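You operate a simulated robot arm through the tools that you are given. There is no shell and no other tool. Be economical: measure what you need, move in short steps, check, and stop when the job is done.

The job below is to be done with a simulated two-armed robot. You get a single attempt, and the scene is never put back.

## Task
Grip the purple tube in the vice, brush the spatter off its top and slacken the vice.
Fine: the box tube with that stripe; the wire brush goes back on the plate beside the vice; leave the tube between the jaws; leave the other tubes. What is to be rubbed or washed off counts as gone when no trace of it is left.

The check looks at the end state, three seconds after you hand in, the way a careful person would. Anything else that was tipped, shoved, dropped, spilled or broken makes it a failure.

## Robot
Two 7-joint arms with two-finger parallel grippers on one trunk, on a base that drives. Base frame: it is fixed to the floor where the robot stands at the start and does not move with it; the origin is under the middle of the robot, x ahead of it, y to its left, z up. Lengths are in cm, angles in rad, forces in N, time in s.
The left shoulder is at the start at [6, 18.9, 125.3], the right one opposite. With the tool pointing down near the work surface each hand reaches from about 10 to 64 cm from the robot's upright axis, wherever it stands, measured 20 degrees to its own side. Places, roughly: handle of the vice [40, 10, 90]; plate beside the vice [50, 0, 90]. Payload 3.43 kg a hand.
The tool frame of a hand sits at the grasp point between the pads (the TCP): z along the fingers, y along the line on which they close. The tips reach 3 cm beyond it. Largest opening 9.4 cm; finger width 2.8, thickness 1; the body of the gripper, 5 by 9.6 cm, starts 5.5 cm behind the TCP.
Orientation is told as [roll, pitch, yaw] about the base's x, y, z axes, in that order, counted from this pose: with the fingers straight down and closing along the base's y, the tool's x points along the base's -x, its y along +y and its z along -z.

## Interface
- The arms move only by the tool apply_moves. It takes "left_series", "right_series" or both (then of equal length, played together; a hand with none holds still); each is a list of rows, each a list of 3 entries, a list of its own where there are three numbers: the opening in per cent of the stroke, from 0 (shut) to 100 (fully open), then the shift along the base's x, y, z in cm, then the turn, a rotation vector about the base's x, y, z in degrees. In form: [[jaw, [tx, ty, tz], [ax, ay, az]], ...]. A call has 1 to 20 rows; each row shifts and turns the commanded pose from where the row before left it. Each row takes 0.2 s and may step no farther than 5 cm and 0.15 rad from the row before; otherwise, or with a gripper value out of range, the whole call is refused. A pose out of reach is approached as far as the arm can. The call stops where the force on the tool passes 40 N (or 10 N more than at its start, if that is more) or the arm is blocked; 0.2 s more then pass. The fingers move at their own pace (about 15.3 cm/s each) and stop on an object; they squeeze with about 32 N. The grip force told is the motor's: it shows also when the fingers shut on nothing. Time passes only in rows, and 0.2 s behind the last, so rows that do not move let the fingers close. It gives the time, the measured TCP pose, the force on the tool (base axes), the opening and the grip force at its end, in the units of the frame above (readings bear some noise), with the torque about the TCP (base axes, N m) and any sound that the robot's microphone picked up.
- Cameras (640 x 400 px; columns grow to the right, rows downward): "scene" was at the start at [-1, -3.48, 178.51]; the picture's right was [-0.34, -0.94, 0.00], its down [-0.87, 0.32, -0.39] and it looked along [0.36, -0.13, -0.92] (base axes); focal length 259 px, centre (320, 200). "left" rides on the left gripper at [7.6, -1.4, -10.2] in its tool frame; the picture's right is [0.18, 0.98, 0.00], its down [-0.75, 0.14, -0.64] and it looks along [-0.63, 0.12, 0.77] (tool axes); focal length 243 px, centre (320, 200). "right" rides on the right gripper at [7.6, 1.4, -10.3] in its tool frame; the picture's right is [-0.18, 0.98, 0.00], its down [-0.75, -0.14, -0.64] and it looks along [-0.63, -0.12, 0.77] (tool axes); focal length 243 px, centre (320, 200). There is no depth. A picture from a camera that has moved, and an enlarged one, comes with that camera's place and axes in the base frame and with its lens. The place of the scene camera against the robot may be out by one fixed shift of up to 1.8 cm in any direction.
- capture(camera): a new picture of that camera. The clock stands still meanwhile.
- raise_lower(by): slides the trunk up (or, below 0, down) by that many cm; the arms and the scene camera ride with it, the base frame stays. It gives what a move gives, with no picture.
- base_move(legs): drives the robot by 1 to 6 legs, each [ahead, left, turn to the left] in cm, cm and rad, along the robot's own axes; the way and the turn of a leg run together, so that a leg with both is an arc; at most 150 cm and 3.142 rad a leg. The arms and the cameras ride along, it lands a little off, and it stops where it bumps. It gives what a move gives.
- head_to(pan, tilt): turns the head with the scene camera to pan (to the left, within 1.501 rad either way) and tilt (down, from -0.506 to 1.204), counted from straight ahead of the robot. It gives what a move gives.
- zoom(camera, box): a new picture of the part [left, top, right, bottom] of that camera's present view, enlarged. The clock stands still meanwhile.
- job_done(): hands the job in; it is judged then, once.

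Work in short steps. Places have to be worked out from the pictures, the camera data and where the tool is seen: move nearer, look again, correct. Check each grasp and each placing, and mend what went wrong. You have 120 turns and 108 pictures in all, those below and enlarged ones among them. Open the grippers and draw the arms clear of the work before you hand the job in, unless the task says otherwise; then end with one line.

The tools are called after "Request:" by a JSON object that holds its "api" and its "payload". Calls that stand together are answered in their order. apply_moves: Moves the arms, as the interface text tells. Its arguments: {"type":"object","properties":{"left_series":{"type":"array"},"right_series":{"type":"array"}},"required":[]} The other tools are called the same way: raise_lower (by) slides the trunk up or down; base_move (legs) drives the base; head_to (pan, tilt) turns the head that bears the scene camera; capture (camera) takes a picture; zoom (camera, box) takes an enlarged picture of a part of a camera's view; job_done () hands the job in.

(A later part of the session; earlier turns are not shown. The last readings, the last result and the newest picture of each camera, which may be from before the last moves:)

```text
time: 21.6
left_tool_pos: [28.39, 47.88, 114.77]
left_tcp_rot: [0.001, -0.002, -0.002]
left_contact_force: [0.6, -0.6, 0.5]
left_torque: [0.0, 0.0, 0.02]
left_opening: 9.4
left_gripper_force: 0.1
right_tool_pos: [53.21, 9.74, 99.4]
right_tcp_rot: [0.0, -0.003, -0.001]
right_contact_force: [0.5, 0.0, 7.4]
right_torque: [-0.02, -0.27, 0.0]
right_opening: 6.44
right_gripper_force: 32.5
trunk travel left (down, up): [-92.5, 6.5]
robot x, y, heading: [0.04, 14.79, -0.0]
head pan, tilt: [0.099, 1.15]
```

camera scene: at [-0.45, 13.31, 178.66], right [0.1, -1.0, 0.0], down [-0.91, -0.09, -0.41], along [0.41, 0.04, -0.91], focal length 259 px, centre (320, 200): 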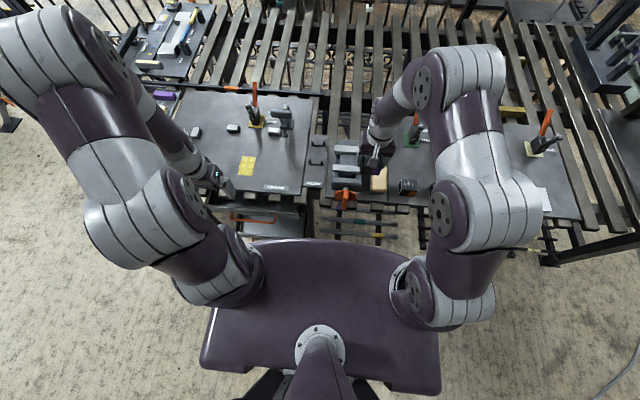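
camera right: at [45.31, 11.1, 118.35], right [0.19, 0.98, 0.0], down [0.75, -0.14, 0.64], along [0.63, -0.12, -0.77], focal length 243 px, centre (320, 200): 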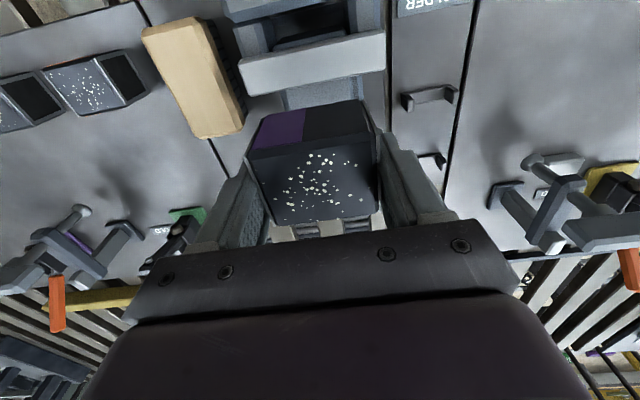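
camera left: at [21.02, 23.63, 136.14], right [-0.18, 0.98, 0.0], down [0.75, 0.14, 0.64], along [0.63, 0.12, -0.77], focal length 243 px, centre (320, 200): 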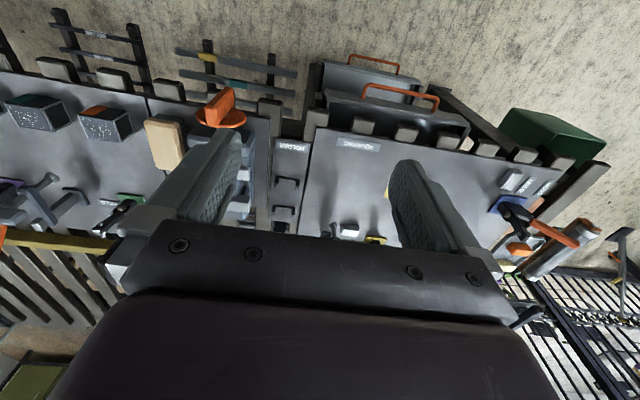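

Depth arithmetic (tube bottom ≈95 vs jaw tops 97.8) says the tube rests on the vice bed. I ease up 0.2 and open the fingers, then look.

Request:
{"api": "apply_moves", "payload": {"right_series": [[0, [0, 0, 0.15], [0, 0, 0]], [75, [0, 0, 0], [0, 0, 0]], [85, [0, 0, 0], [0, 0, 0]], [85, [0, 0, 0], [0, 0, 0]]]}}

Request:
{"api": "capture", "payload": {"camera": "right"}}

```text
time: 22.6
left_tool_pos: [28.5, 47.84, 114.56]
left_tcp_rot: [0.0, 0.0, -0.002]
left_contact_force: [0.2, -0.8, -0.7]
left_torque: [0.01, -0.03, 0.0]
left_opening: 9.4
left_gripper_force: 0.0
right_tool_pos: [53.34, 9.68, 99.3]
right_tcp_rot: [0.001, -0.001, -0.002]
right_contact_force: [0.8, 0.4, -0.5]
right_torque: [0.01, -0.01, 0.0]
right_opening: 7.99
right_gripper_force: 0.1
trunk travel left (down, up): [-92.5, 6.5]
robot x, y, heading: [0.23, 14.66, 0.001]
head pan, tilt: [0.099, 1.15]
```

```text
69 pictures are left
camera right: at [45.74, 11.19, 109.61], right [0.19, 0.98, 0.0], down [0.75, -0.14, 0.64], along [0.63, -0.12, -0.77], focal length 243 px, centre (320, 200)
```

right: 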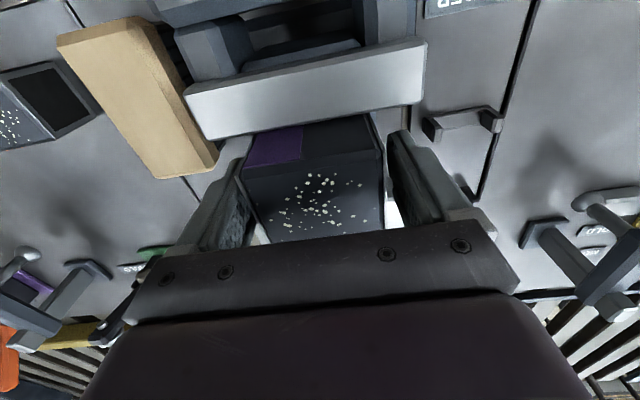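

The tube stays in place between the jaws. I raise the hand and draw it back/right for a clear view.

Request:
{"api": "apply_moves", "payload": {"right_series": [[85, [0, 0, 2], [0, 0, 0]], [90, [0, 0, 4], [0, 0, 0]], [100, [0, 0, 5], [0, 0, 0]], [100, [-2, 0, 3], [0, 0, 0]], [100, [-4, -3, 0], [0, 0, 0]], [100, [-4, -3, 0], [0, 0, 0]], [100, [-4, -3, 0], [0, 0, 0]], [100, [-3, -3, 0], [0, 0, 0]]]}}

Request:
{"api": "zoom", "payload": {"camera": "scene", "box": [310, 115, 420, 215]}}

Request:
{"api": "capture", "payload": {"camera": "right"}}

```text
time: 24.4
left_tool_pos: [28.42, 47.73, 114.79]
left_tcp_rot: [0.001, -0.002, -0.004]
left_contact_force: [-0.8, -0.3, 0.8]
left_torque: [0.0, -0.02, -0.04]
left_opening: 9.41
left_gripper_force: 0.0
right_tool_pos: [36.16, -2.35, 113.43]
right_tcp_rot: [0.002, 0.001, -0.002]
right_contact_force: [0.0, 0.5, 0.6]
right_torque: [-0.01, 0.0, 0.01]
right_opening: 9.38
right_gripper_force: 0.0
trunk travel left (down, up): [-92.5, 6.5]
robot x, y, heading: [-0.03, 14.48, -0.002]
head pan, tilt: [0.099, 1.15]
```

```text
4.00 times, centred on (365, 165) of scene
camera zoom: at [-0.6, 13.46, 178.66], right [0.1, -1.0, 0.0], down [-0.91, -0.09, -0.41], along [0.41, 0.04, -0.91], focal length 1037 px, centre (140, 340)
```

zoom: 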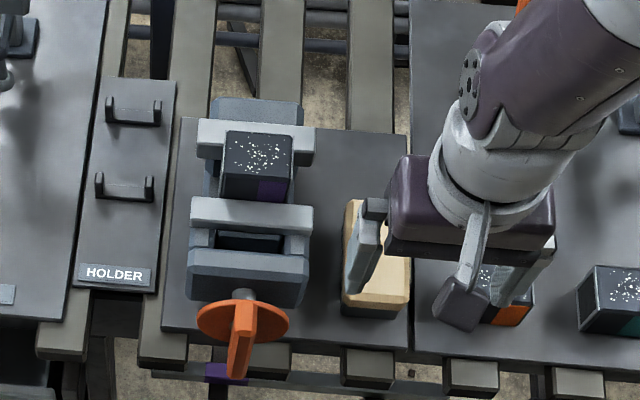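

```text
67 pictures are left
camera right: at [28.58, -0.88, 123.67], right [0.19, 0.98, 0.0], down [0.75, -0.14, 0.64], along [0.63, -0.12, -0.77], focal length 243 px, centre (320, 200)
```

right: 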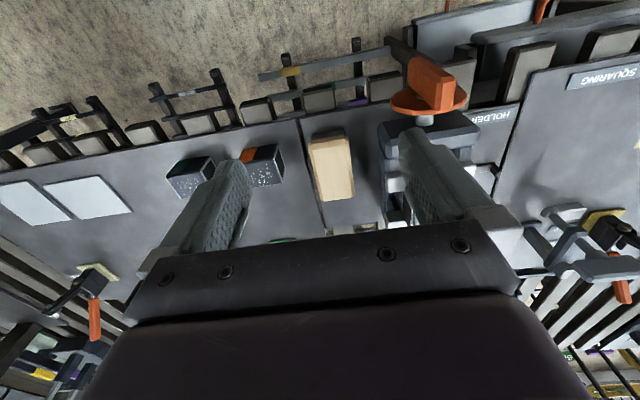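

The tube sits level between the jaws. Now the knob: triangulation from earlier pictures puts the screw axis at y≈9.65, z≈93.8, disc at x≈41.5. I enlarge it to see the fin and back the base off for room.

Request:
{"api": "zoom", "payload": {"camera": "right", "box": [370, 30, 510, 150]}}

Request:
{"api": "base_move", "payload": {"legs": [[-20, 0, 0]]}}

Request:
{"api": "capture", "payload": {"camera": "right"}}

Request:
{"api": "zoom", "payload": {"camera": "scene", "box": [310, 75, 420, 175]}}

```text
3.33 times, centred on (440, 90) of right
camera zoom: at [28.58, -0.88, 123.67], right [0.19, 0.98, 0.0], down [0.75, -0.14, 0.64], along [0.63, -0.12, -0.77], focal length 809 px, centre (-80, 567)
```

zoom: 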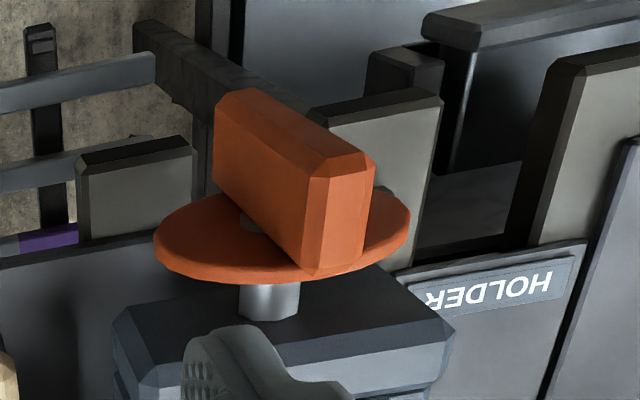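

```text
time: 26.0
left_tool_pos: [9.09, 47.83, 114.59]
left_tcp_rot: [0.0, 0.002, -0.008]
left_contact_force: [0.7, -0.2, -0.5]
left_torque: [-0.02, 0.01, 0.03]
left_opening: 9.38
left_gripper_force: 0.0
right_tool_pos: [16.48, -2.35, 113.41]
right_tcp_rot: [0.0, 0.001, -0.008]
right_contact_force: [0.0, 0.1, -0.2]
right_torque: [-0.02, 0.02, 0.04]
right_opening: 9.37
right_gripper_force: 0.0
trunk travel left (down, up): [-92.5, 6.5]
robot x, y, heading: [-20.1, 14.12, -0.01]
head pan, tilt: [0.099, 1.15]
```

```text
65 pictures are left
camera right: at [9.05, -0.79, 123.59], right [0.19, 0.98, 0.0], down [0.75, -0.15, 0.64], along [0.63, -0.12, -0.77], focal length 243 px, centre (320, 200)
```

right: 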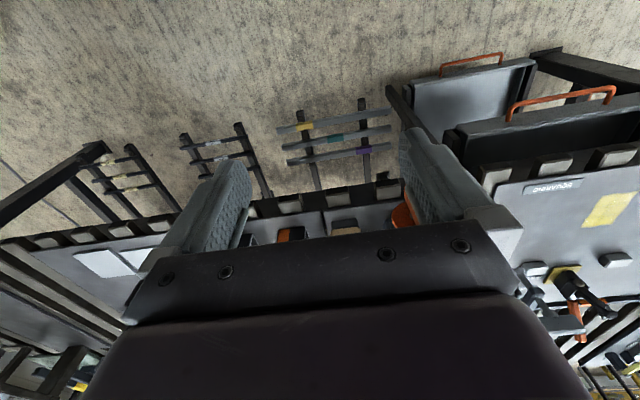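

```text
4.00 times, centred on (365, 125) of scene
camera zoom: at [-19.93, 13.77, 178.65], right [0.09, -1.0, 0.0], down [-0.91, -0.08, -0.41], along [0.4, 0.04, -0.91], focal length 1037 px, centre (140, 500)
```

zoom: 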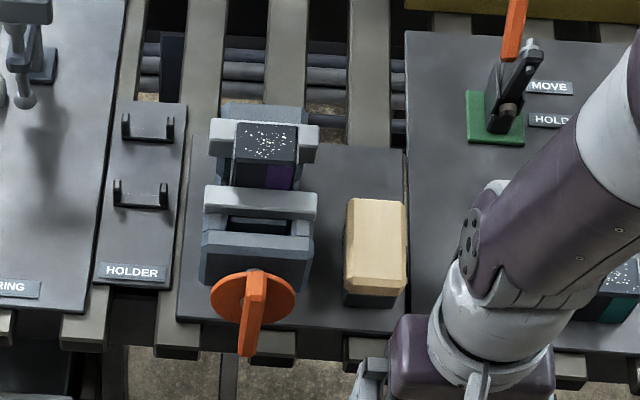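

The fin (≈1.8 thick, ≈7 long in z, x 37.2–40.2) is upright. I turn the right hand to point horizontally along +x while bringing it in front of the knob.

Request:
{"api": "apply_moves", "payload": {"right_series": [[100, [0.8, 1.1, -1.2], [0, -8.18, 0]], [100, [0.8, 1.1, -1.2], [0, -8.18, 0]], [100, [0.8, 1.1, -1.2], [0, -8.18, 0]], [100, [0.8, 1.1, -1.2], [0, -8.18, 0]], [100, [0.8, 1.1, -1.2], [0, -8.18, 0]], [100, [0.8, 1.1, -1.2], [0, -8.18, 0]], [100, [0.8, 1.1, -1.2], [0, -8.18, 0]], [100, [0.8, 1.1, -1.2], [0, -8.18, 0]], [100, [0.8, 1.1, -1.2], [0, -8.18, 0]], [100, [0.8, 1.1, -1.2], [0, -8.18, 0]], [100, [0.8, 1.1, -1.2], [0, -8.18, 0]], [100, [0, 0, 0], [0, 0, 0]]]}}

Request:
{"api": "capture", "payload": {"camera": "right"}}

Request:
{"api": "capture", "payload": {"camera": "scene"}}

```text
time: 28.6
left_tool_pos: [8.73, 47.81, 114.82]
left_tcp_rot: [-0.001, -0.001, -0.009]
left_contact_force: [0.1, 0.1, 0.2]
left_torque: [-0.01, -0.01, -0.01]
left_opening: 9.43
left_gripper_force: 0.0
right_tool_pos: [35.63, 12.58, 103.93]
right_tcp_rot: [-0.016, -1.373, -0.036]
right_contact_force: [-0.6, -1.2, -0.9]
right_torque: [-0.02, 0.02, 0.01]
right_opening: 9.38
right_gripper_force: 0.0
right hand out of reach, approached as far as the arm can: row 3, 4, 7, 8, 9, 10, 11
trunk travel left (down, up): [-92.5, 6.5]
robot x, y, heading: [-19.37, 14.52, -0.008]
head pan, tilt: [0.099, 1.15]
```

```text
63 pictures are left
camera right: at [24.11, 14.58, 98.43], right [0.08, 0.98, 0.18], down [-0.49, -0.11, 0.87], along [0.87, -0.16, 0.47], focal length 243 px, centre (320, 200)
```

right: 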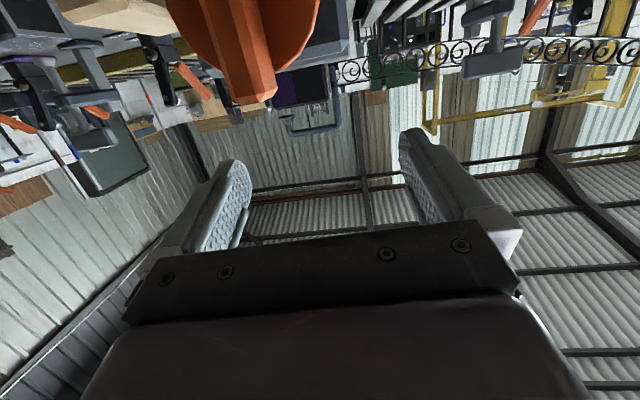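

```text
62 pictures are left
camera scene: at [-20.53, 13.68, 178.66], right [0.09, -1.0, 0.0], down [-0.91, -0.08, -0.41], along [0.41, 0.04, -0.91], focal length 259 px, centre (320, 200)
```

scene: 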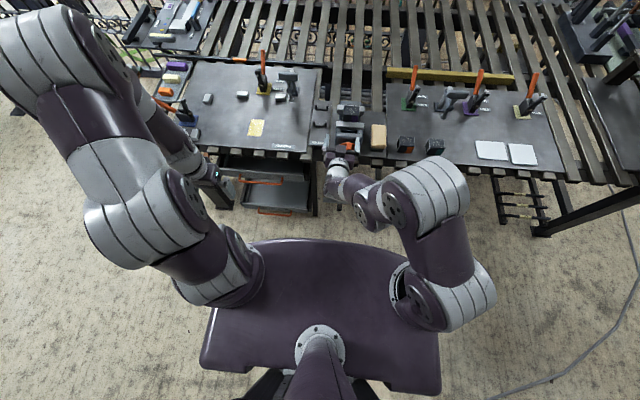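

The arm is too folded there; it got pushed forward. I back the base off another 12 cm and lower the trunk 12 cm for a more comfortable horizontal pose.

Request:
{"api": "base_move", "payload": {"legs": [[-12, 0, 0.008]]}}

Request:
{"api": "raise_lower", "payload": {"by": -12}}

Request:
{"api": "apply_moves", "payload": {"right_series": [[100, [3, 0, 0], [0, 0, 0]], [100, [3, 0, 0.5], [0, 0, 0]], [100, [3, 0, 1], [0, 0, 0]], [100, [3, 0, 1], [0, 0, 0]], [100, [0, 0, 1], [0, 0, 0]], [100, [0, 0, 1], [0, 0, 0]], [100, [0, 0, 0], [0, 0, 0]]]}}

Request:
{"api": "capture", "payload": {"camera": "right"}}

```text
time: 29.9
left_tool_pos: [-3.46, 48.09, 114.67]
left_tcp_rot: [-0.001, 0.0, -0.004]
left_contact_force: [0.3, -0.3, 0.0]
left_torque: [0.03, 0.0, 0.0]
left_opening: 9.4
left_gripper_force: 0.0
right_tool_pos: [23.57, 13.07, 103.85]
right_tcp_rot: [-0.014, -1.37, -0.029]
right_contact_force: [0.5, 0.2, 1.0]
right_torque: [-0.02, 0.0, 0.0]
right_opening: 9.41
right_gripper_force: 0.0
trunk travel left (down, up): [-92.5, 6.5]
robot x, y, heading: [-31.69, 14.92, -0.006]
head pan, tilt: [0.099, 1.15]
```

```text
time: 31.4
left_tool_pos: [-3.5, 48.01, 102.78]
left_tcp_rot: [0.0, 0.0, -0.001]
left_contact_force: [0.4, -0.4, 0.0]
left_torque: [0.03, -0.03, 0.02]
left_opening: 9.39
left_gripper_force: 0.1
right_tool_pos: [23.64, 13.02, 91.82]
right_tcp_rot: [-0.013, -1.373, -0.03]
right_contact_force: [0.2, -0.1, -0.5]
right_torque: [0.0, 0.02, -0.02]
right_opening: 9.4
right_gripper_force: 0.2
trunk travel left (down, up): [-80.5, 18.5]
robot x, y, heading: [-31.62, 15.03, -0.002]
head pan, tilt: [0.099, 1.15]
```

```text
time: 33.0
left_tool_pos: [-3.54, 48.11, 102.67]
left_tcp_rot: [0.001, -0.001, -0.003]
left_contact_force: [0.3, 1.4, -0.2]
left_torque: [-0.03, -0.01, 0.02]
left_opening: 9.39
left_gripper_force: 0.1
right_tool_pos: [35.59, 12.98, 96.34]
right_tcp_rot: [-0.015, -1.373, -0.026]
right_contact_force: [-0.5, 0.0, -0.2]
right_torque: [-0.01, 0.02, 0.0]
right_opening: 9.39
right_gripper_force: 0.1
trunk travel left (down, up): [-80.5, 18.5]
robot x, y, heading: [-32.11, 15.11, -0.005]
head pan, tilt: [0.099, 1.15]
```

```text
61 pictures are left
camera right: at [24.24, 14.89, 90.9], right [0.08, 0.98, 0.18], down [-0.49, -0.12, 0.87], along [0.87, -0.15, 0.47], focal length 243 px, centre (320, 200)
```

right: 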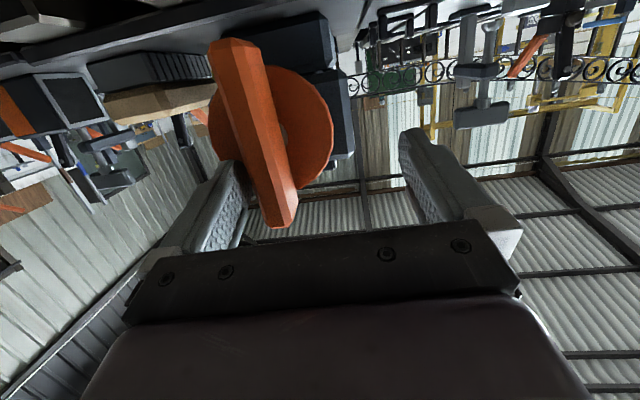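

The hand happened to land with the fin already between the open fingers (no force). I centre on y≈9.75, finish the pitch to −90°, and lower to the axis height.

Request:
{"api": "apply_moves", "payload": {"right_series": [[100, [0, -1.6, 0], [0, 0, 0]], [100, [0, -1.6, 0], [0, 0, 1.3]], [100, [0, 0, -1], [0, -6, 0]], [100, [0, 0, -1.2], [0, -5.3, 0]], [100, [0, 0, 0], [0, 0, 0]]]}}

Request:
{"api": "capture", "payload": {"camera": "right"}}

Request:
{"api": "zoom", "payload": {"camera": "scene", "box": [280, 50, 420, 170]}}

```text
time: 34.2
left_tool_pos: [-3.58, 47.93, 102.68]
left_tcp_rot: [0.001, -0.002, -0.002]
left_contact_force: [0.3, -0.4, 0.0]
left_torque: [0.01, 0.03, 0.01]
left_opening: 9.42
left_gripper_force: 0.1
right_tool_pos: [35.53, 9.78, 94.06]
right_tcp_rot: [1.303, -1.569, -1.321]
right_contact_force: [0.5, -0.3, -0.3]
right_torque: [0.0, -0.01, 0.02]
right_opening: 9.38
right_gripper_force: 0.1
trunk travel left (down, up): [-80.5, 18.5]
robot x, y, heading: [-31.98, 14.71, -0.006]
head pan, tilt: [0.099, 1.15]
```

```text
60 pictures are left
camera right: at [25.34, 11.48, 86.44], right [0.02, 0.98, 0.19], down [-0.64, -0.13, 0.75], along [0.76, -0.13, 0.63], focal length 243 px, centre (320, 200)
```

right: 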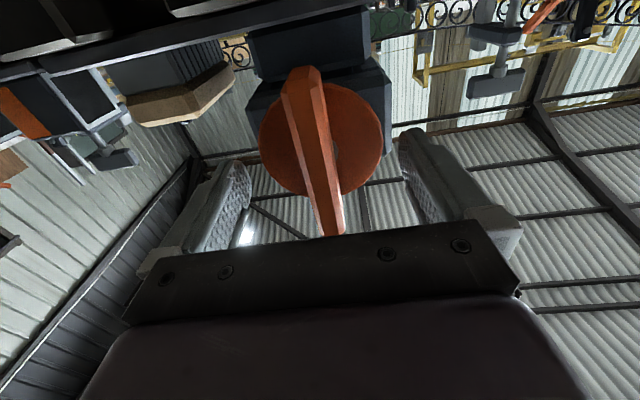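

```text
3.33 times, centred on (350, 110) of scene
camera zoom: at [-32.54, 13.81, 166.66], right [0.1, -1.0, 0.0], down [-0.91, -0.09, -0.41], along [0.41, 0.04, -0.91], focal length 864 px, centre (220, 500)
```

zoom: 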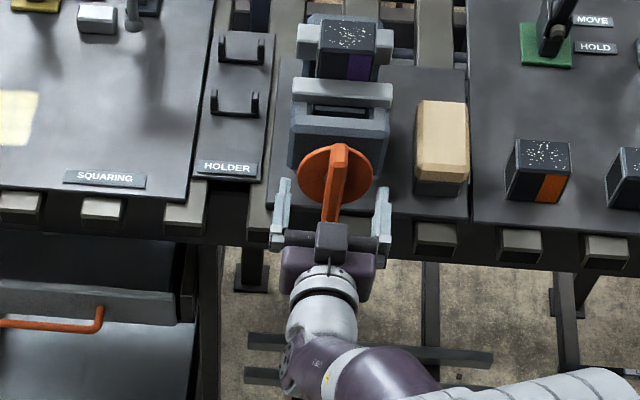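

The disc centre coincides with the tool axis. I advance 1 cm and close on the fin.

Request:
{"api": "apply_moves", "payload": {"right_series": [[100, [0.5, 0, 0], [0, 0, 0]], [60, [0.5, 0, 0], [0, 0, 0]], [20, [0, 0, 0], [0, 0, 0]], [0, [0, 0, 0], [0, 0, 0]], [0, [0, 0, 0], [0, 0, 0]]]}}

Request:
{"api": "capture", "payload": {"camera": "right"}}

```text
time: 35.4
left_tool_pos: [-3.49, 47.94, 102.7]
left_tcp_rot: [0.001, 0.0, -0.001]
left_contact_force: [0.2, 0.2, 0.4]
left_torque: [-0.02, 0.0, -0.01]
left_opening: 9.4
left_gripper_force: 0.0
right_tool_pos: [36.52, 9.8, 93.98]
right_tcp_rot: [1.115, -1.568, -1.136]
right_contact_force: [0.9, -8.4, 1.9]
right_torque: [0.01, 0.26, -0.02]
right_opening: 2.23
right_gripper_force: 44.7
trunk travel left (down, up): [-80.5, 18.5]
robot x, y, heading: [-31.95, 14.9, 0.003]
head pan, tilt: [0.099, 1.15]
```

```text
58 pictures are left
camera right: at [26.36, 11.42, 86.53], right [0.02, 0.98, 0.19], down [-0.64, -0.13, 0.75], along [0.76, -0.14, 0.63], focal length 243 px, centre (320, 200)
```

right: 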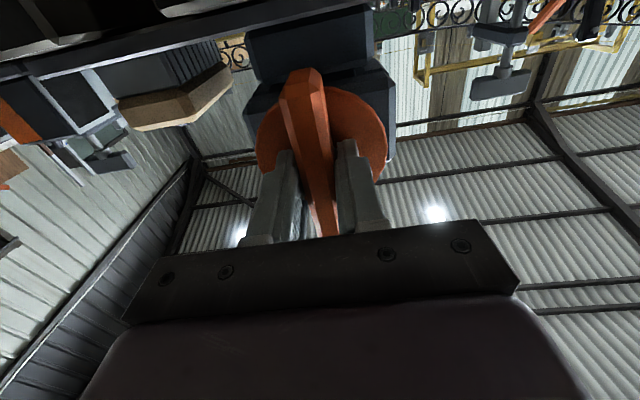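

Gripped on the fin. I try turning clockwise as seen from the robot (+x rotation) by about 32°.

Request:
{"api": "apply_moves", "payload": {"right_series": [[0, [0, -0.1, 0], [8, 0, 0]], [0, [0, 0, 0], [8, 0, 0]], [0, [0, 0, 0], [8, 0, 0]], [0, [0, 0, 0], [8, 0, 0]], [0, [0, 0, 0], [0, 0, 0]]]}}

Request:
{"api": "zoom", "payload": {"camera": "scene", "box": [320, 50, 390, 120]}}

```text
time: 35.9
left_tool_pos: [-3.82, 47.95, 102.78]
left_tcp_rot: [0.0, -0.001, -0.005]
left_contact_force: [0.9, 0.5, 0.6]
left_torque: [-0.02, 0.0, 0.0]
left_opening: 9.42
left_gripper_force: 0.1
right_tool_pos: [36.55, 9.66, 94.12]
right_tcp_rot: [1.529, -1.374, -1.579]
right_contact_force: [-11.1, -12.2, 4.0]
right_torque: [0.07, -1.03, 0.18]
right_opening: 2.24
right_gripper_force: 44.4
right hand out of reach, approached as far as the arm can: row 2
trunk travel left (down, up): [-80.5, 18.5]
robot x, y, heading: [-32.22, 14.37, 0.001]
head pan, tilt: [0.099, 1.15]
stopped in row 2 (right hand): the force on the tool passed its limit at 59 N (the readings are from after the stop); the commanded pose is now the measured one
```

```text
5.71 times, centred on (355, 85) of scene
camera zoom: at [-32.96, 13.74, 166.67], right [0.1, -1.0, 0.0], down [-0.91, -0.09, -0.41], along [0.41, 0.04, -0.91], focal length 1482 px, centre (120, 857)
```

zoom: 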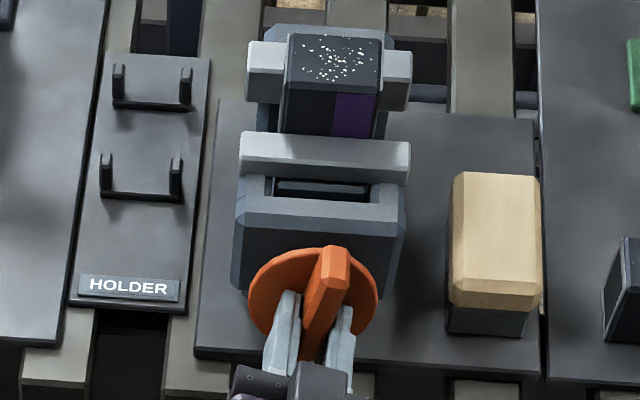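

The knob turned ~11° freely, but the arm hit a wrist limit that built up force. I open, back away, and test in free air how far the wrist can roll in the other direction.

Request:
{"api": "apply_moves", "payload": {"right_series": [[60, [0, 0, 0], [0, 0, 0]], [100, [0, 0, 0], [0, 0, 0]], [100, [-3, 0, 0], [0, 0, 2.8]], [100, [-3, 0, 0], [-8, 0, 0]], [100, [0, 0, 0], [-8, 0, 0]], [100, [0, 0, 0], [-8, 0, 0]], [100, [0, 0, 0], [-8, 0, 0]], [100, [0, 0, 0], [-8, 0, 0]], [100, [0, 0, 0], [-8, 0, 0]], [100, [0, 0, 0], [-8, 0, 0]], [100, [0, 0, 0], [-8, 0, 0]], [100, [0, 0, 0], [-8, 0, 0]], [100, [0, 0, 0], [-8, 0, 0]], [100, [0, 0, 0], [-8, 0, 0]], [100, [0, 0, 0], [-8, 0, 0]], [100, [0, 0, 0], [-5, 0, 0]]]}}

Request:
{"api": "capture", "payload": {"camera": "right"}}

```text
time: 39.3
left_tool_pos: [-3.49, 47.96, 102.72]
left_tcp_rot: [0.001, 0.001, -0.003]
left_contact_force: [-0.4, -0.5, -0.2]
left_torque: [0.01, -0.01, 0.01]
left_opening: 9.37
left_gripper_force: 0.0
right_tool_pos: [33.2, 12.08, 95.03]
right_tcp_rot: [-1.566, -0.002, 1.56]
right_contact_force: [0.6, -0.1, 0.0]
right_torque: [0.0, 0.01, -0.03]
right_opening: 9.41
right_gripper_force: 0.0
right hand out of reach, approached as far as the arm can: row 3, 4, 12, 15
trunk travel left (down, up): [-80.5, 18.5]
robot x, y, heading: [-32.33, 15.0, -0.003]
head pan, tilt: [0.099, 1.15]
```

```text
56 pictures are left
camera right: at [22.97, 4.54, 93.49], right [-0.01, 0.19, -0.98], down [-0.63, 0.76, 0.15], along [0.78, 0.62, 0.11], focal length 243 px, centre (320, 200)
```

right: 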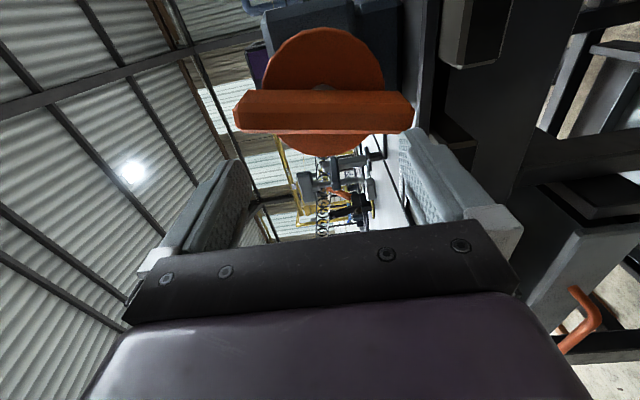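

Roll −90° is reachable. I continue to −180° in air to learn the range.

Request:
{"api": "apply_moves", "payload": {"right_series": [[100, [-2.5, -2, -1], [-8, 0, 0]], [100, [0, 0, 0], [-8, 0, 0]], [100, [0, 0, 0], [-8, 0, 0]], [100, [0, 0, 0], [-8, 0, 0]], [100, [0, 0, 0], [-8, 0, 0]], [100, [0, 0, 0], [-8, 0, 0]], [100, [0, 0, 0], [-8, 0, 0]], [100, [0, 0, 0], [-8, 0, 0]], [100, [0, 0, 0], [-8, 0, 0]], [100, [0, 0, 0], [-8, 0, 0]], [100, [0, 0, 0], [-8, 0, 0]], [100, [0, 0, 0], [-2, 0, 0]]]}}

Request:
{"api": "capture", "payload": {"camera": "right"}}

```text
time: 41.9
left_tool_pos: [-3.56, 47.99, 102.7]
left_tcp_rot: [0.001, 0.001, -0.002]
left_contact_force: [-0.8, -0.8, -0.2]
left_torque: [0.03, 0.01, 0.02]
left_opening: 9.43
left_gripper_force: 0.0
right_tool_pos: [33.91, 10.31, 95.15]
right_tcp_rot: [-2.743, 1.566, 0.397]
right_contact_force: [0.7, 0.9, 0.5]
right_torque: [-0.01, 0.0, 0.01]
right_opening: 9.4
right_gripper_force: 0.1
right hand out of reach, approached as far as the arm can: row 1, 2, 6
trunk travel left (down, up): [-80.5, 18.5]
robot x, y, heading: [-32.06, 14.85, -0.006]
head pan, tilt: [0.099, 1.15]
```

```text
55 pictures are left
camera right: at [23.6, 8.79, 102.62], right [0.0, -0.98, -0.19], down [-0.64, 0.14, -0.76], along [0.77, 0.12, -0.63], focal length 243 px, centre (320, 200)
```

right: 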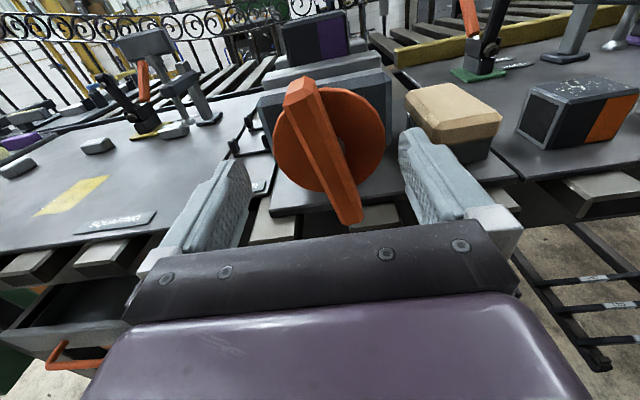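

At −180° the camera sits above and sees the knob well; −180..0 is available (the arm only dislikes being too near). I back the base 6 cm for slack, then advance onto the fin, centring on y 9.65, z 94.2.

Request:
{"api": "base_move", "payload": {"legs": [[-6, 0, 0]]}}

Request:
{"api": "apply_moves", "payload": {"right_series": [[100, [2, -0.4, -0.5], [0, 0, 0]], [100, [2, -0.3, -0.4], [0, 0, 0]], [100, [2, 0, 0], [0, 0, 0]], [100, [0, 0, 0], [0, 0, 0]]]}}

Request:
{"api": "capture", "payload": {"camera": "right"}}

```text
time: 42.9
left_tool_pos: [-9.13, 47.89, 102.72]
left_tcp_rot: [0.001, -0.001, -0.005]
left_contact_force: [-0.4, -0.1, -0.3]
left_torque: [-0.02, 0.0, 0.02]
left_opening: 9.42
left_gripper_force: 0.1
right_tool_pos: [28.27, 10.08, 94.97]
right_tcp_rot: [-2.354, 1.565, 0.784]
right_contact_force: [0.8, 0.6, -0.6]
right_torque: [0.01, 0.03, 0.02]
right_opening: 9.43
right_gripper_force: 0.1
trunk travel left (down, up): [-80.5, 18.5]
robot x, y, heading: [-37.92, 14.64, -0.004]
head pan, tilt: [0.099, 1.15]
```

```text
time: 43.9
left_tool_pos: [-9.11, 47.94, 102.73]
left_tcp_rot: [-0.001, 0.001, -0.004]
left_contact_force: [-0.4, 0.2, 0.1]
left_torque: [-0.02, -0.02, 0.02]
left_opening: 9.38
left_gripper_force: 0.0
right_tool_pos: [34.07, 9.62, 94.27]
right_tcp_rot: [-2.351, 1.564, 0.788]
right_contact_force: [0.4, -0.1, 1.0]
right_torque: [0.02, 0.0, -0.01]
right_opening: 9.39
right_gripper_force: 0.0
trunk travel left (down, up): [-80.5, 18.5]
robot x, y, heading: [-37.79, 14.73, -0.007]
head pan, tilt: [0.099, 1.15]
```

```text
54 pictures are left
camera right: at [23.8, 8.17, 101.75], right [0.0, -0.98, -0.19], down [-0.64, 0.15, -0.76], along [0.77, 0.12, -0.63], focal length 243 px, centre (320, 200)
```

right: 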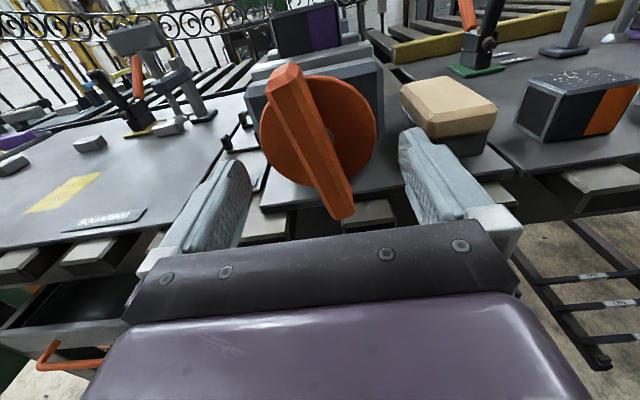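

The fin looks slightly tilted; I check it with a scene zoom before gripping.

Request:
{"api": "zoom", "payload": {"camera": "scene", "box": [320, 35, 390, 105]}}

Request:
{"api": "zoom", "payload": {"camera": "right", "box": [230, 40, 420, 240]}}

```text
5.71 times, centred on (355, 70) of scene
camera zoom: at [-38.2, 13.82, 166.66], right [0.09, -1.0, 0.0], down [-0.91, -0.09, -0.41], along [0.41, 0.04, -0.91], focal length 1482 px, centre (120, 943)
```

zoom: 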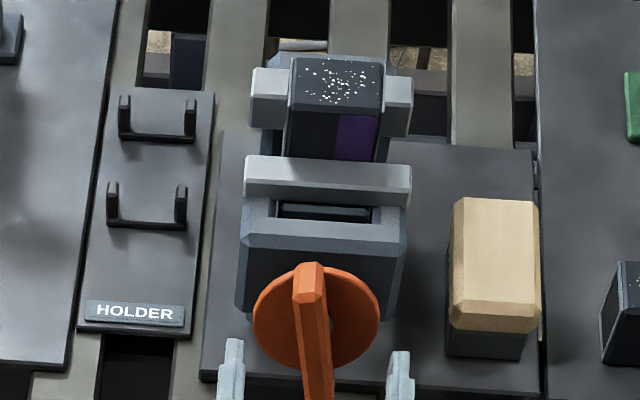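

```text
2.00 times, centred on (325, 140) of right
camera zoom: at [23.8, 8.17, 101.75], right [0.0, -0.98, -0.19], down [-0.64, 0.15, -0.76], along [0.77, 0.12, -0.63], focal length 485 px, centre (310, 320)
```

zoom: 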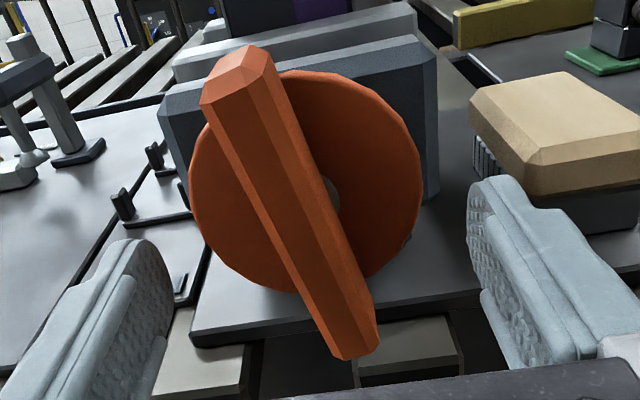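

The fin is within ~8° of vertical; closing at −180° will align it. I advance and grip, then turn clockwise 40°.

Request:
{"api": "apply_moves", "payload": {"right_series": [[100, [1.3, 0, 0], [0, 0, 0]], [70, [1.3, 0, 0], [0, 0, 0]], [30, [0, 0, 0], [0, 0, 0]], [0, [0, 0, 0], [0, 0, 0]], [0, [0, 0, 0], [0, 0, 0]], [0, [0, 0, 0], [0, 0, 0]]]}}

Request:
{"api": "apply_moves", "payload": {"right_series": [[0, [0, 0, 0], [8, 0, 0]], [0, [0, 0, 0], [8, 0, 0]], [0, [0, 0, 0], [8, 0, 0]], [0, [0, 0, 0], [8, 0, 0]], [0, [0, 0, 0], [8, 0, 0]], [0, [0, 0, 0], [0, 0, 0]]]}}

Request:
{"api": "zoom", "payload": {"camera": "scene", "box": [320, 35, 390, 105]}}

```text
time: 45.3
left_tool_pos: [-9.19, 48.03, 102.53]
left_tcp_rot: [0.0, 0.0, -0.006]
left_contact_force: [-0.1, 0.4, -0.1]
left_torque: [0.02, 0.02, 0.02]
left_opening: 9.4
left_gripper_force: 0.1
right_tool_pos: [36.73, 9.73, 94.26]
right_tcp_rot: [-2.62, 1.566, 0.522]
right_contact_force: [3.1, 7.7, 0.4]
right_torque: [0.02, -0.27, 0.1]
right_opening: 2.25
right_gripper_force: 45.4
trunk travel left (down, up): [-80.5, 18.5]
robot x, y, heading: [-37.54, 14.74, -0.002]
head pan, tilt: [0.099, 1.15]
```

```text
time: 46.7
left_tool_pos: [-9.18, 48.16, 102.59]
left_tcp_rot: [-0.001, 0.0, -0.006]
left_contact_force: [-0.2, -0.3, -0.2]
left_torque: [0.04, 0.0, 0.0]
left_opening: 9.42
left_gripper_force: 0.0
right_tool_pos: [36.78, 9.7, 94.21]
right_tcp_rot: [-1.577, 0.866, 1.562]
right_contact_force: [4.1, 14.7, 3.5]
right_torque: [0.06, -0.67, -0.55]
right_opening: 2.24
right_gripper_force: 44.7
trunk travel left (down, up): [-80.5, 18.5]
robot x, y, heading: [-37.61, 14.6, -0.006]
head pan, tilt: [0.099, 1.15]
```

```text
5.71 times, centred on (355, 70) of scene
camera zoom: at [-38.28, 14.15, 166.66], right [0.09, -1.0, 0.0], down [-0.91, -0.09, -0.41], along [0.41, 0.04, -0.91], focal length 1482 px, centre (120, 943)
```

zoom: 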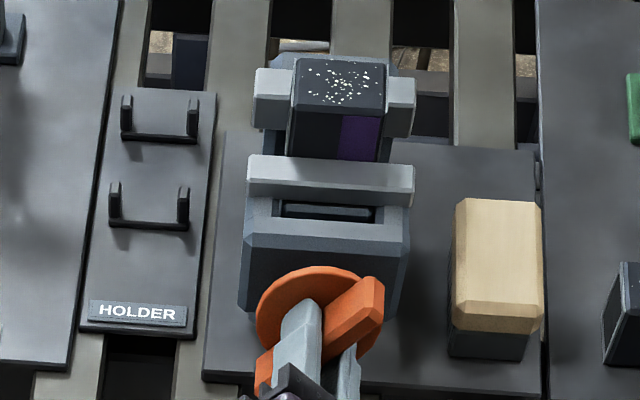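

The knob follows. I keep turning clockwise another 64°, releasing transverse force by a small +y trim.

Request:
{"api": "apply_moves", "payload": {"right_series": [[0, [0, 0.1, 0], [8, 0, 0]], [0, [0, 0, 0], [8, 0, 0]], [0, [0, 0, 0], [8, 0, 0]], [0, [0, 0, 0], [8, 0, 0]], [0, [0, 0, 0], [8, 0, 0]], [0, [0, 0, 0], [8, 0, 0]], [0, [0, 0, 0], [8, 0, 0]], [0, [0, 0, 0], [8, 0, 0]], [0, [0, 0, 0], [0, 0, 0]]]}}

Request:
{"api": "zoom", "payload": {"camera": "scene", "box": [320, 35, 390, 105]}}

```text
time: 48.7
left_tool_pos: [-9.18, 48.13, 102.6]
left_tcp_rot: [-0.001, 0.0, -0.005]
left_contact_force: [0.2, 0.5, -1.1]
left_torque: [0.03, -0.03, 0.0]
left_opening: 9.4
left_gripper_force: 0.0
right_tool_pos: [36.89, 9.68, 94.1]
right_tcp_rot: [-1.566, -0.248, 1.565]
right_contact_force: [9.2, 12.8, 4.8]
right_torque: [0.0, 0.11, -0.38]
right_opening: 2.24
right_gripper_force: 45.0
trunk travel left (down, up): [-80.5, 18.5]
robot x, y, heading: [-37.81, 14.52, -0.001]
head pan, tilt: [0.099, 1.15]
```

```text
5.71 times, centred on (355, 70) of scene
camera zoom: at [-38.15, 14.11, 166.65], right [0.09, -1.0, 0.0], down [-0.91, -0.09, -0.41], along [0.41, 0.04, -0.91], focal length 1482 px, centre (120, 943)
```

zoom: 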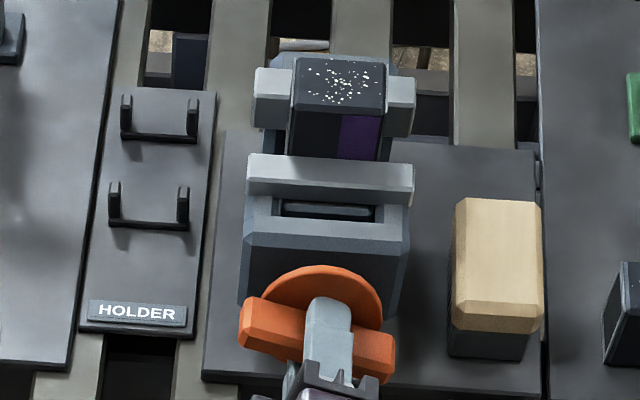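

The knob is moving in (+x ~0.15 cm per 100°), so clockwise tightens. I continue ~76° more, following with a small +x.

Request:
{"api": "apply_moves", "payload": {"right_series": [[0, [0.08, 0.05, 0], [8, 0, 0]], [0, [0.05, 0.05, 0], [8, 0, 0]], [0, [0.02, 0, 0], [8, 0, 0]], [0, [0.01, 0, 0], [8, 0, 0]], [0, [0.02, 0, 0], [8, 0, 0]], [0, [0.01, 0, 0], [8, 0, 0]], [0, [0.02, 0, 0], [8, 0, 0]], [0, [0.01, 0, 0], [8, 0, 0]], [0, [0.02, 0, 0], [8, 0, 0]], [0, [0, 0, 0], [4, 0, 0]], [0, [0, 0, 0], [0, 0, 0]]]}}

Request:
{"api": "zoom", "payload": {"camera": "scene", "box": [320, 35, 390, 105]}}

```text
time: 51.1
left_tool_pos: [-9.27, 48.07, 102.59]
left_tcp_rot: [-0.002, 0.0, -0.006]
left_contact_force: [1.0, -0.1, 0.0]
left_torque: [0.01, 0.0, 0.0]
left_opening: 9.4
left_gripper_force: 0.0
right_tool_pos: [36.85, 9.74, 94.1]
right_tcp_rot: [0.458, -1.56, -0.453]
right_contact_force: [-3.7, 11.8, -6.7]
right_torque: [0.02, -0.04, -0.02]
right_opening: 2.23
right_gripper_force: 45.6
trunk travel left (down, up): [-80.5, 18.5]
robot x, y, heading: [-37.85, 14.79, -0.005]
head pan, tilt: [0.099, 1.15]
```

```text
5.71 times, centred on (355, 70) of scene
camera zoom: at [-38.24, 14.06, 166.65], right [0.09, -1.0, 0.0], down [-0.91, -0.09, -0.41], along [0.41, 0.04, -0.91], focal length 1482 px, centre (120, 943)
```

zoom: 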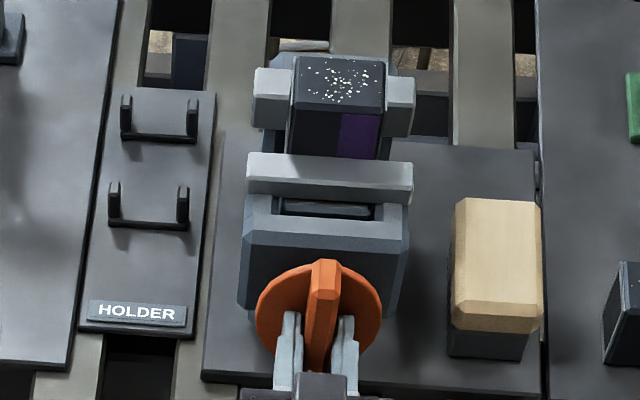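

Half a turn done. I test whether the wrist can now go past 0 (the base is further back) by 40° more.

Request:
{"api": "apply_moves", "payload": {"right_series": [[0, [0.02, 0.05, 0], [8, 0, 0]], [0, [0.02, 0.05, -0.05], [8, 0, 0]], [0, [0.02, 0, 0], [8, 0, 0]], [0, [0.01, 0, 0], [8, 0, 0]], [0, [0.02, 0, 0], [8, 0, 0]], [0, [0, 0, 0], [0, 0, 0]]]}}

```text
time: 52.1
left_tool_pos: [-9.57, 47.93, 102.73]
left_tcp_rot: [0.001, -0.006, -0.006]
left_contact_force: [0.3, -1.0, 0.7]
left_torque: [0.02, 0.03, -0.01]
left_opening: 9.39
left_gripper_force: 0.1
right_tool_pos: [37.42, 9.95, 93.42]
right_tcp_rot: [1.404, -1.257, -1.412]
right_contact_force: [-30.0, 2.4, 1.6]
right_torque: [0.0, 0.55, 0.6]
right_opening: 2.29
right_gripper_force: 44.9
right hand out of reach, approached as far as the arm can: row 2, 3, 4, 5
trunk travel left (down, up): [-80.5, 18.5]
robot x, y, heading: [-37.94, 15.07, -0.004]
head pan, tilt: [0.099, 1.15]
stopped in row 5 (right hand): the arm was blocked; the commanded pose is now the measured one
```

The wrist limit is at about +15°. I open, back straight off 5 cm, and spin the hand back toward −180° for another half turn.

Request:
{"api": "apply_moves", "payload": {"right_series": [[50, [0, 0, 0], [0, 0, 0]], [100, [0, 0, 0], [0, 0, 0]], [100, [-2.5, 0, 0], [0, 0, 0]], [100, [-2.5, -0.2, 0.8], [0, 0, 0]], [100, [0, 0, 0], [-8, 0, 0]], [100, [0, 0, 0], [-8, 0, 0]], [100, [0, 0, 0], [-8, 0, 0]], [100, [0, 0, 0], [-8, 0, 0]], [100, [0, 0, 0], [-8, 0, 0]], [100, [0, 0, 0], [-8, 0, 0]], [100, [0, 0, 0], [-8, 0, 0]], [100, [0, 0, 0], [-8, 0, 0]], [100, [0, 0, 0], [-8, 0, 0]], [100, [0, 0, 0], [-8, 0, 0]], [100, [0, 0, 0], [-8, 0, 0]], [100, [0, 0, 0], [-8, 0, 0]], [100, [0, 0, 0], [-8, 0, 0]]]}}

Request:
{"api": "apply_moves", "payload": {"right_series": [[100, [0, 0, 0], [-8, 0, 0]], [100, [0, 0, 0], [-8, 0, 0]], [100, [0, 0, 0], [-8, 0, 0]], [100, [0, 0, 0], [-8, 0, 0]], [100, [0, 0, 0], [-8, 0, 0]], [100, [0, 0, 0], [-8, 0, 0]], [100, [0, 0, 0], [-8, 0, 0]], [100, [0, 0, 0], [-8, 0, 0]], [100, [0, 0, 0], [-8, 0, 0]], [100, [0, 0, 0], [-6, 0, 0]], [100, [0, 0, 0], [0, 0, 0]]]}}

Request:
{"api": "capture", "payload": {"camera": "right"}}

```text
time: 55.7
left_tool_pos: [-9.14, 47.82, 102.64]
left_tcp_rot: [0.001, -0.002, -0.006]
left_contact_force: [-0.7, -0.4, 0.1]
left_torque: [-0.01, 0.01, 0.0]
left_opening: 9.4
left_gripper_force: 0.2
right_tool_pos: [36.26, 11.46, 92.94]
right_tcp_rot: [-1.587, -0.061, 1.517]
right_contact_force: [1.1, -2.1, 1.7]
right_torque: [0.09, 0.02, -0.01]
right_opening: 9.38
right_gripper_force: 0.2
right hand out of reach, approached as far as the arm can: row 3, 4
trunk travel left (down, up): [-80.5, 18.5]
robot x, y, heading: [-37.59, 15.08, -0.006]
head pan, tilt: [0.099, 1.15]
```

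```text
time: 56.8
left_tool_pos: [-9.15, 47.87, 102.67]
left_tcp_rot: [0.0, 0.001, -0.007]
left_contact_force: [-0.2, -0.3, -0.1]
left_torque: [-0.02, 0.02, -0.01]
left_opening: 9.38
left_gripper_force: 0.0
right_tool_pos: [36.31, 12.23, 92.71]
right_tcp_rot: [-1.583, 0.529, 1.539]
right_contact_force: [-0.2, 0.4, -0.2]
right_torque: [-0.01, 0.02, 0.01]
right_opening: 9.39
right_gripper_force: 0.0
trunk travel left (down, up): [-80.5, 18.5]
robot x, y, heading: [-37.77, 14.48, -0.003]
head pan, tilt: [0.099, 1.15]
stopped in row 5 (right hand): the arm was blocked; the commanded pose is now the measured one
```

```text
48 pictures are left
camera right: at [25.83, 5.19, 95.2], right [0.0, -0.34, -0.94], down [-0.62, 0.74, -0.26], along [0.78, 0.58, -0.21], focal length 243 px, centre (320, 200)
```

right: 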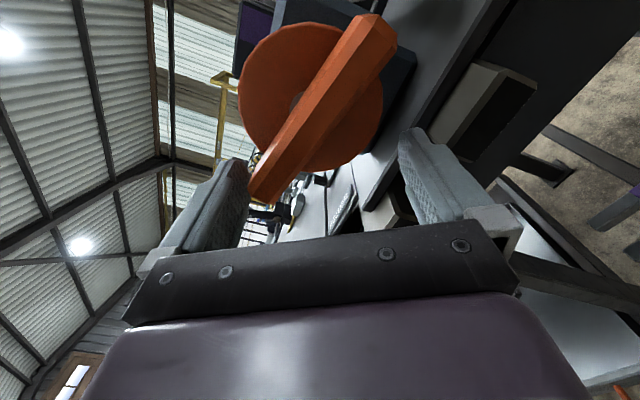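

The retract failed at the wrist limit, so the open fingers dragged the fin back a bit. I retract now at this roll, where it is reachable, and check.

Request:
{"api": "apply_moves", "payload": {"right_series": [[100, [-2, -0.5, 0.3], [0, 0, 0]], [100, [-2, -0.5, 0.3], [0, 0, 0]], [100, [-1, -0.5, 0.4], [0, 0, 0]], [100, [0, -0.5, 0.3], [0, 0, 0]], [100, [0, 0, 0], [0, 0, 0]]]}}

Request:
{"api": "zoom", "payload": {"camera": "scene", "box": [320, 35, 390, 105]}}

```text
time: 58.0
left_tool_pos: [-9.33, 47.9, 102.64]
left_tcp_rot: [0.0, 0.001, -0.005]
left_contact_force: [-0.4, -0.9, -0.2]
left_torque: [0.03, -0.03, -0.01]
left_opening: 9.42
left_gripper_force: 0.0
right_tool_pos: [31.07, 10.14, 93.77]
right_tcp_rot: [-1.58, 0.529, 1.538]
right_contact_force: [-0.2, 0.3, 0.2]
right_torque: [-0.01, 0.02, 0.0]
right_opening: 9.39
right_gripper_force: 0.0
trunk travel left (down, up): [-80.5, 18.5]
robot x, y, heading: [-37.81, 14.39, 0.001]
head pan, tilt: [0.099, 1.15]
```

```text
5.71 times, centred on (355, 70) of scene
camera zoom: at [-38.3, 13.82, 166.66], right [0.09, -1.0, 0.0], down [-0.91, -0.09, -0.41], along [0.41, 0.04, -0.91], focal length 1482 px, centre (120, 943)
```

zoom: 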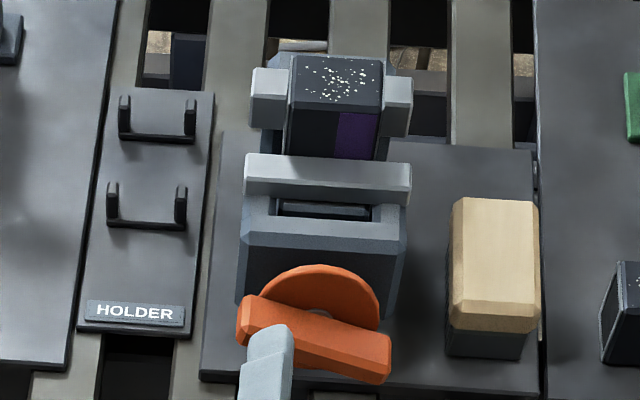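

The fin sits at about the −76° position. I rotate the hand to match, advance, grip there and turn clockwise to just below 0, staying off the limit.

Request:
{"api": "apply_moves", "payload": {"right_series": [[100, [0, -0.2, 0.2], [8, 0, 0]], [100, [0, -0.2, 0.1], [8, 0, 0]], [100, [0, 0, 0], [8, 0, 0]], [100, [0, 0, 0], [8, 0, 0]], [100, [0, 0, 0], [8, 0, 0]], [100, [1.5, 0, 0], [3, 0, 0]], [100, [1.5, 0, 0], [0, 0, 0]], [100, [1.5, 0, 0], [0, 0, 0]], [70, [1.2, 0, 0], [0, 0, 0]], [30, [0, 0, 0], [0, 0, 0]], [0, [0, 0, 0], [0, 0, 0]], [0, [0, 0, 0], [0, 0, 0]], [0, [0, 0, 0], [0, 0, 0]]]}}

Request:
{"api": "zoom", "payload": {"camera": "right", "box": [200, 20, 440, 250]}}

```text
time: 60.8
left_tool_pos: [-9.17, 47.95, 102.63]
left_tcp_rot: [0.0, 0.0, -0.006]
left_contact_force: [-0.1, -0.8, 0.4]
left_torque: [-0.02, 0.02, 0.03]
left_opening: 9.39
left_gripper_force: 0.0
right_tool_pos: [36.95, 9.6, 94.23]
right_tcp_rot: [-1.559, -0.221, 1.543]
right_contact_force: [2.1, -0.9, 1.2]
right_torque: [0.06, 0.03, -0.28]
right_opening: 2.22
right_gripper_force: 44.9
trunk travel left (down, up): [-80.5, 18.5]
robot x, y, heading: [-37.78, 15.1, -0.008]
head pan, tilt: [0.099, 1.15]
```

```text
1.74 times, centred on (320, 135) of right
camera zoom: at [26.49, 2.81, 91.2], right [0.0, 0.4, -0.92], down [-0.62, 0.72, 0.31], along [0.78, 0.57, 0.25], focal length 422 px, centre (320, 313)
```

zoom: 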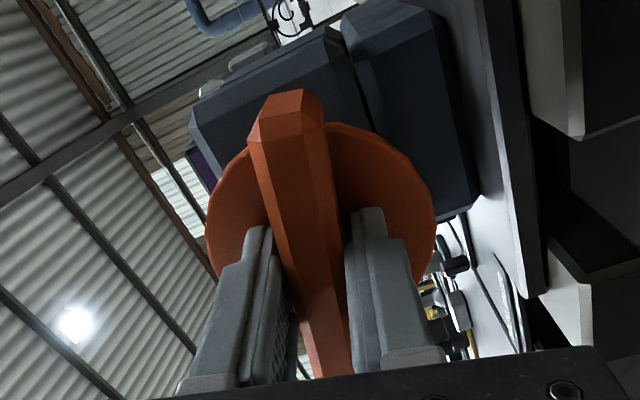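

Clean grip. I turn 72° clockwise, release, and retract 5 cm, then check the position.

Request:
{"api": "apply_moves", "payload": {"right_series": [[0, [0.01, 0, 0], [8, 0, 0]], [0, [0.01, 0, 0], [8, 0, 0]], [0, [0.01, 0, 0], [8, 0, 0]], [0, [0.01, 0, 0], [8, 0, 0]], [0, [0.01, 0, 0], [8, 0, 0]], [0, [0.01, 0, 0], [8, 0, 0]], [0, [0.01, 0, 0], [8, 0, 0]], [0, [0.01, 0, 0], [8, 0, 0]], [0, [0.01, 0, 0], [8, 0, 0]], [0, [0, 0, 0], [0, 0, 0]], [50, [0, 0, 0], [0, 0, 0]], [100, [0, 0, 0], [0, 0, 0]], [100, [0, 0, 0], [0, 0, 0]], [100, [-2, 0, 0], [0, 0, 0]], [100, [-2, 0, 0], [0, 0, 0]], [100, [-1, 0, 0], [0, 0, 0]], [100, [0, 0, 0], [0, 0, 0]]]}}

Request:
{"api": "zoom", "payload": {"camera": "scene", "box": [320, 35, 390, 105]}}

```text
time: 64.4
left_tool_pos: [-9.32, 47.88, 102.66]
left_tcp_rot: [0.0, 0.001, -0.006]
left_contact_force: [-0.8, 0.3, -0.4]
left_torque: [-0.01, 0.01, 0.03]
left_opening: 9.4
left_gripper_force: 0.0
right_tool_pos: [32.01, 9.91, 93.99]
right_tcp_rot: [-1.275, -1.475, 1.277]
right_contact_force: [0.0, -1.1, 0.0]
right_torque: [-0.07, -0.03, 0.0]
right_opening: 9.41
right_gripper_force: 0.0
trunk travel left (down, up): [-80.5, 18.5]
robot x, y, heading: [-37.55, 14.78, -0.009]
head pan, tilt: [0.099, 1.15]
```

```text
5.71 times, centred on (355, 70) of scene
camera zoom: at [-38.29, 13.82, 166.66], right [0.09, -1.0, 0.0], down [-0.91, -0.09, -0.41], along [0.41, 0.04, -0.91], focal length 1482 px, centre (120, 943)
```

zoom: 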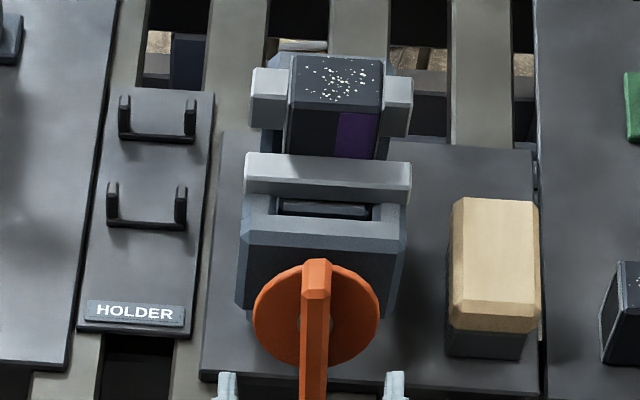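

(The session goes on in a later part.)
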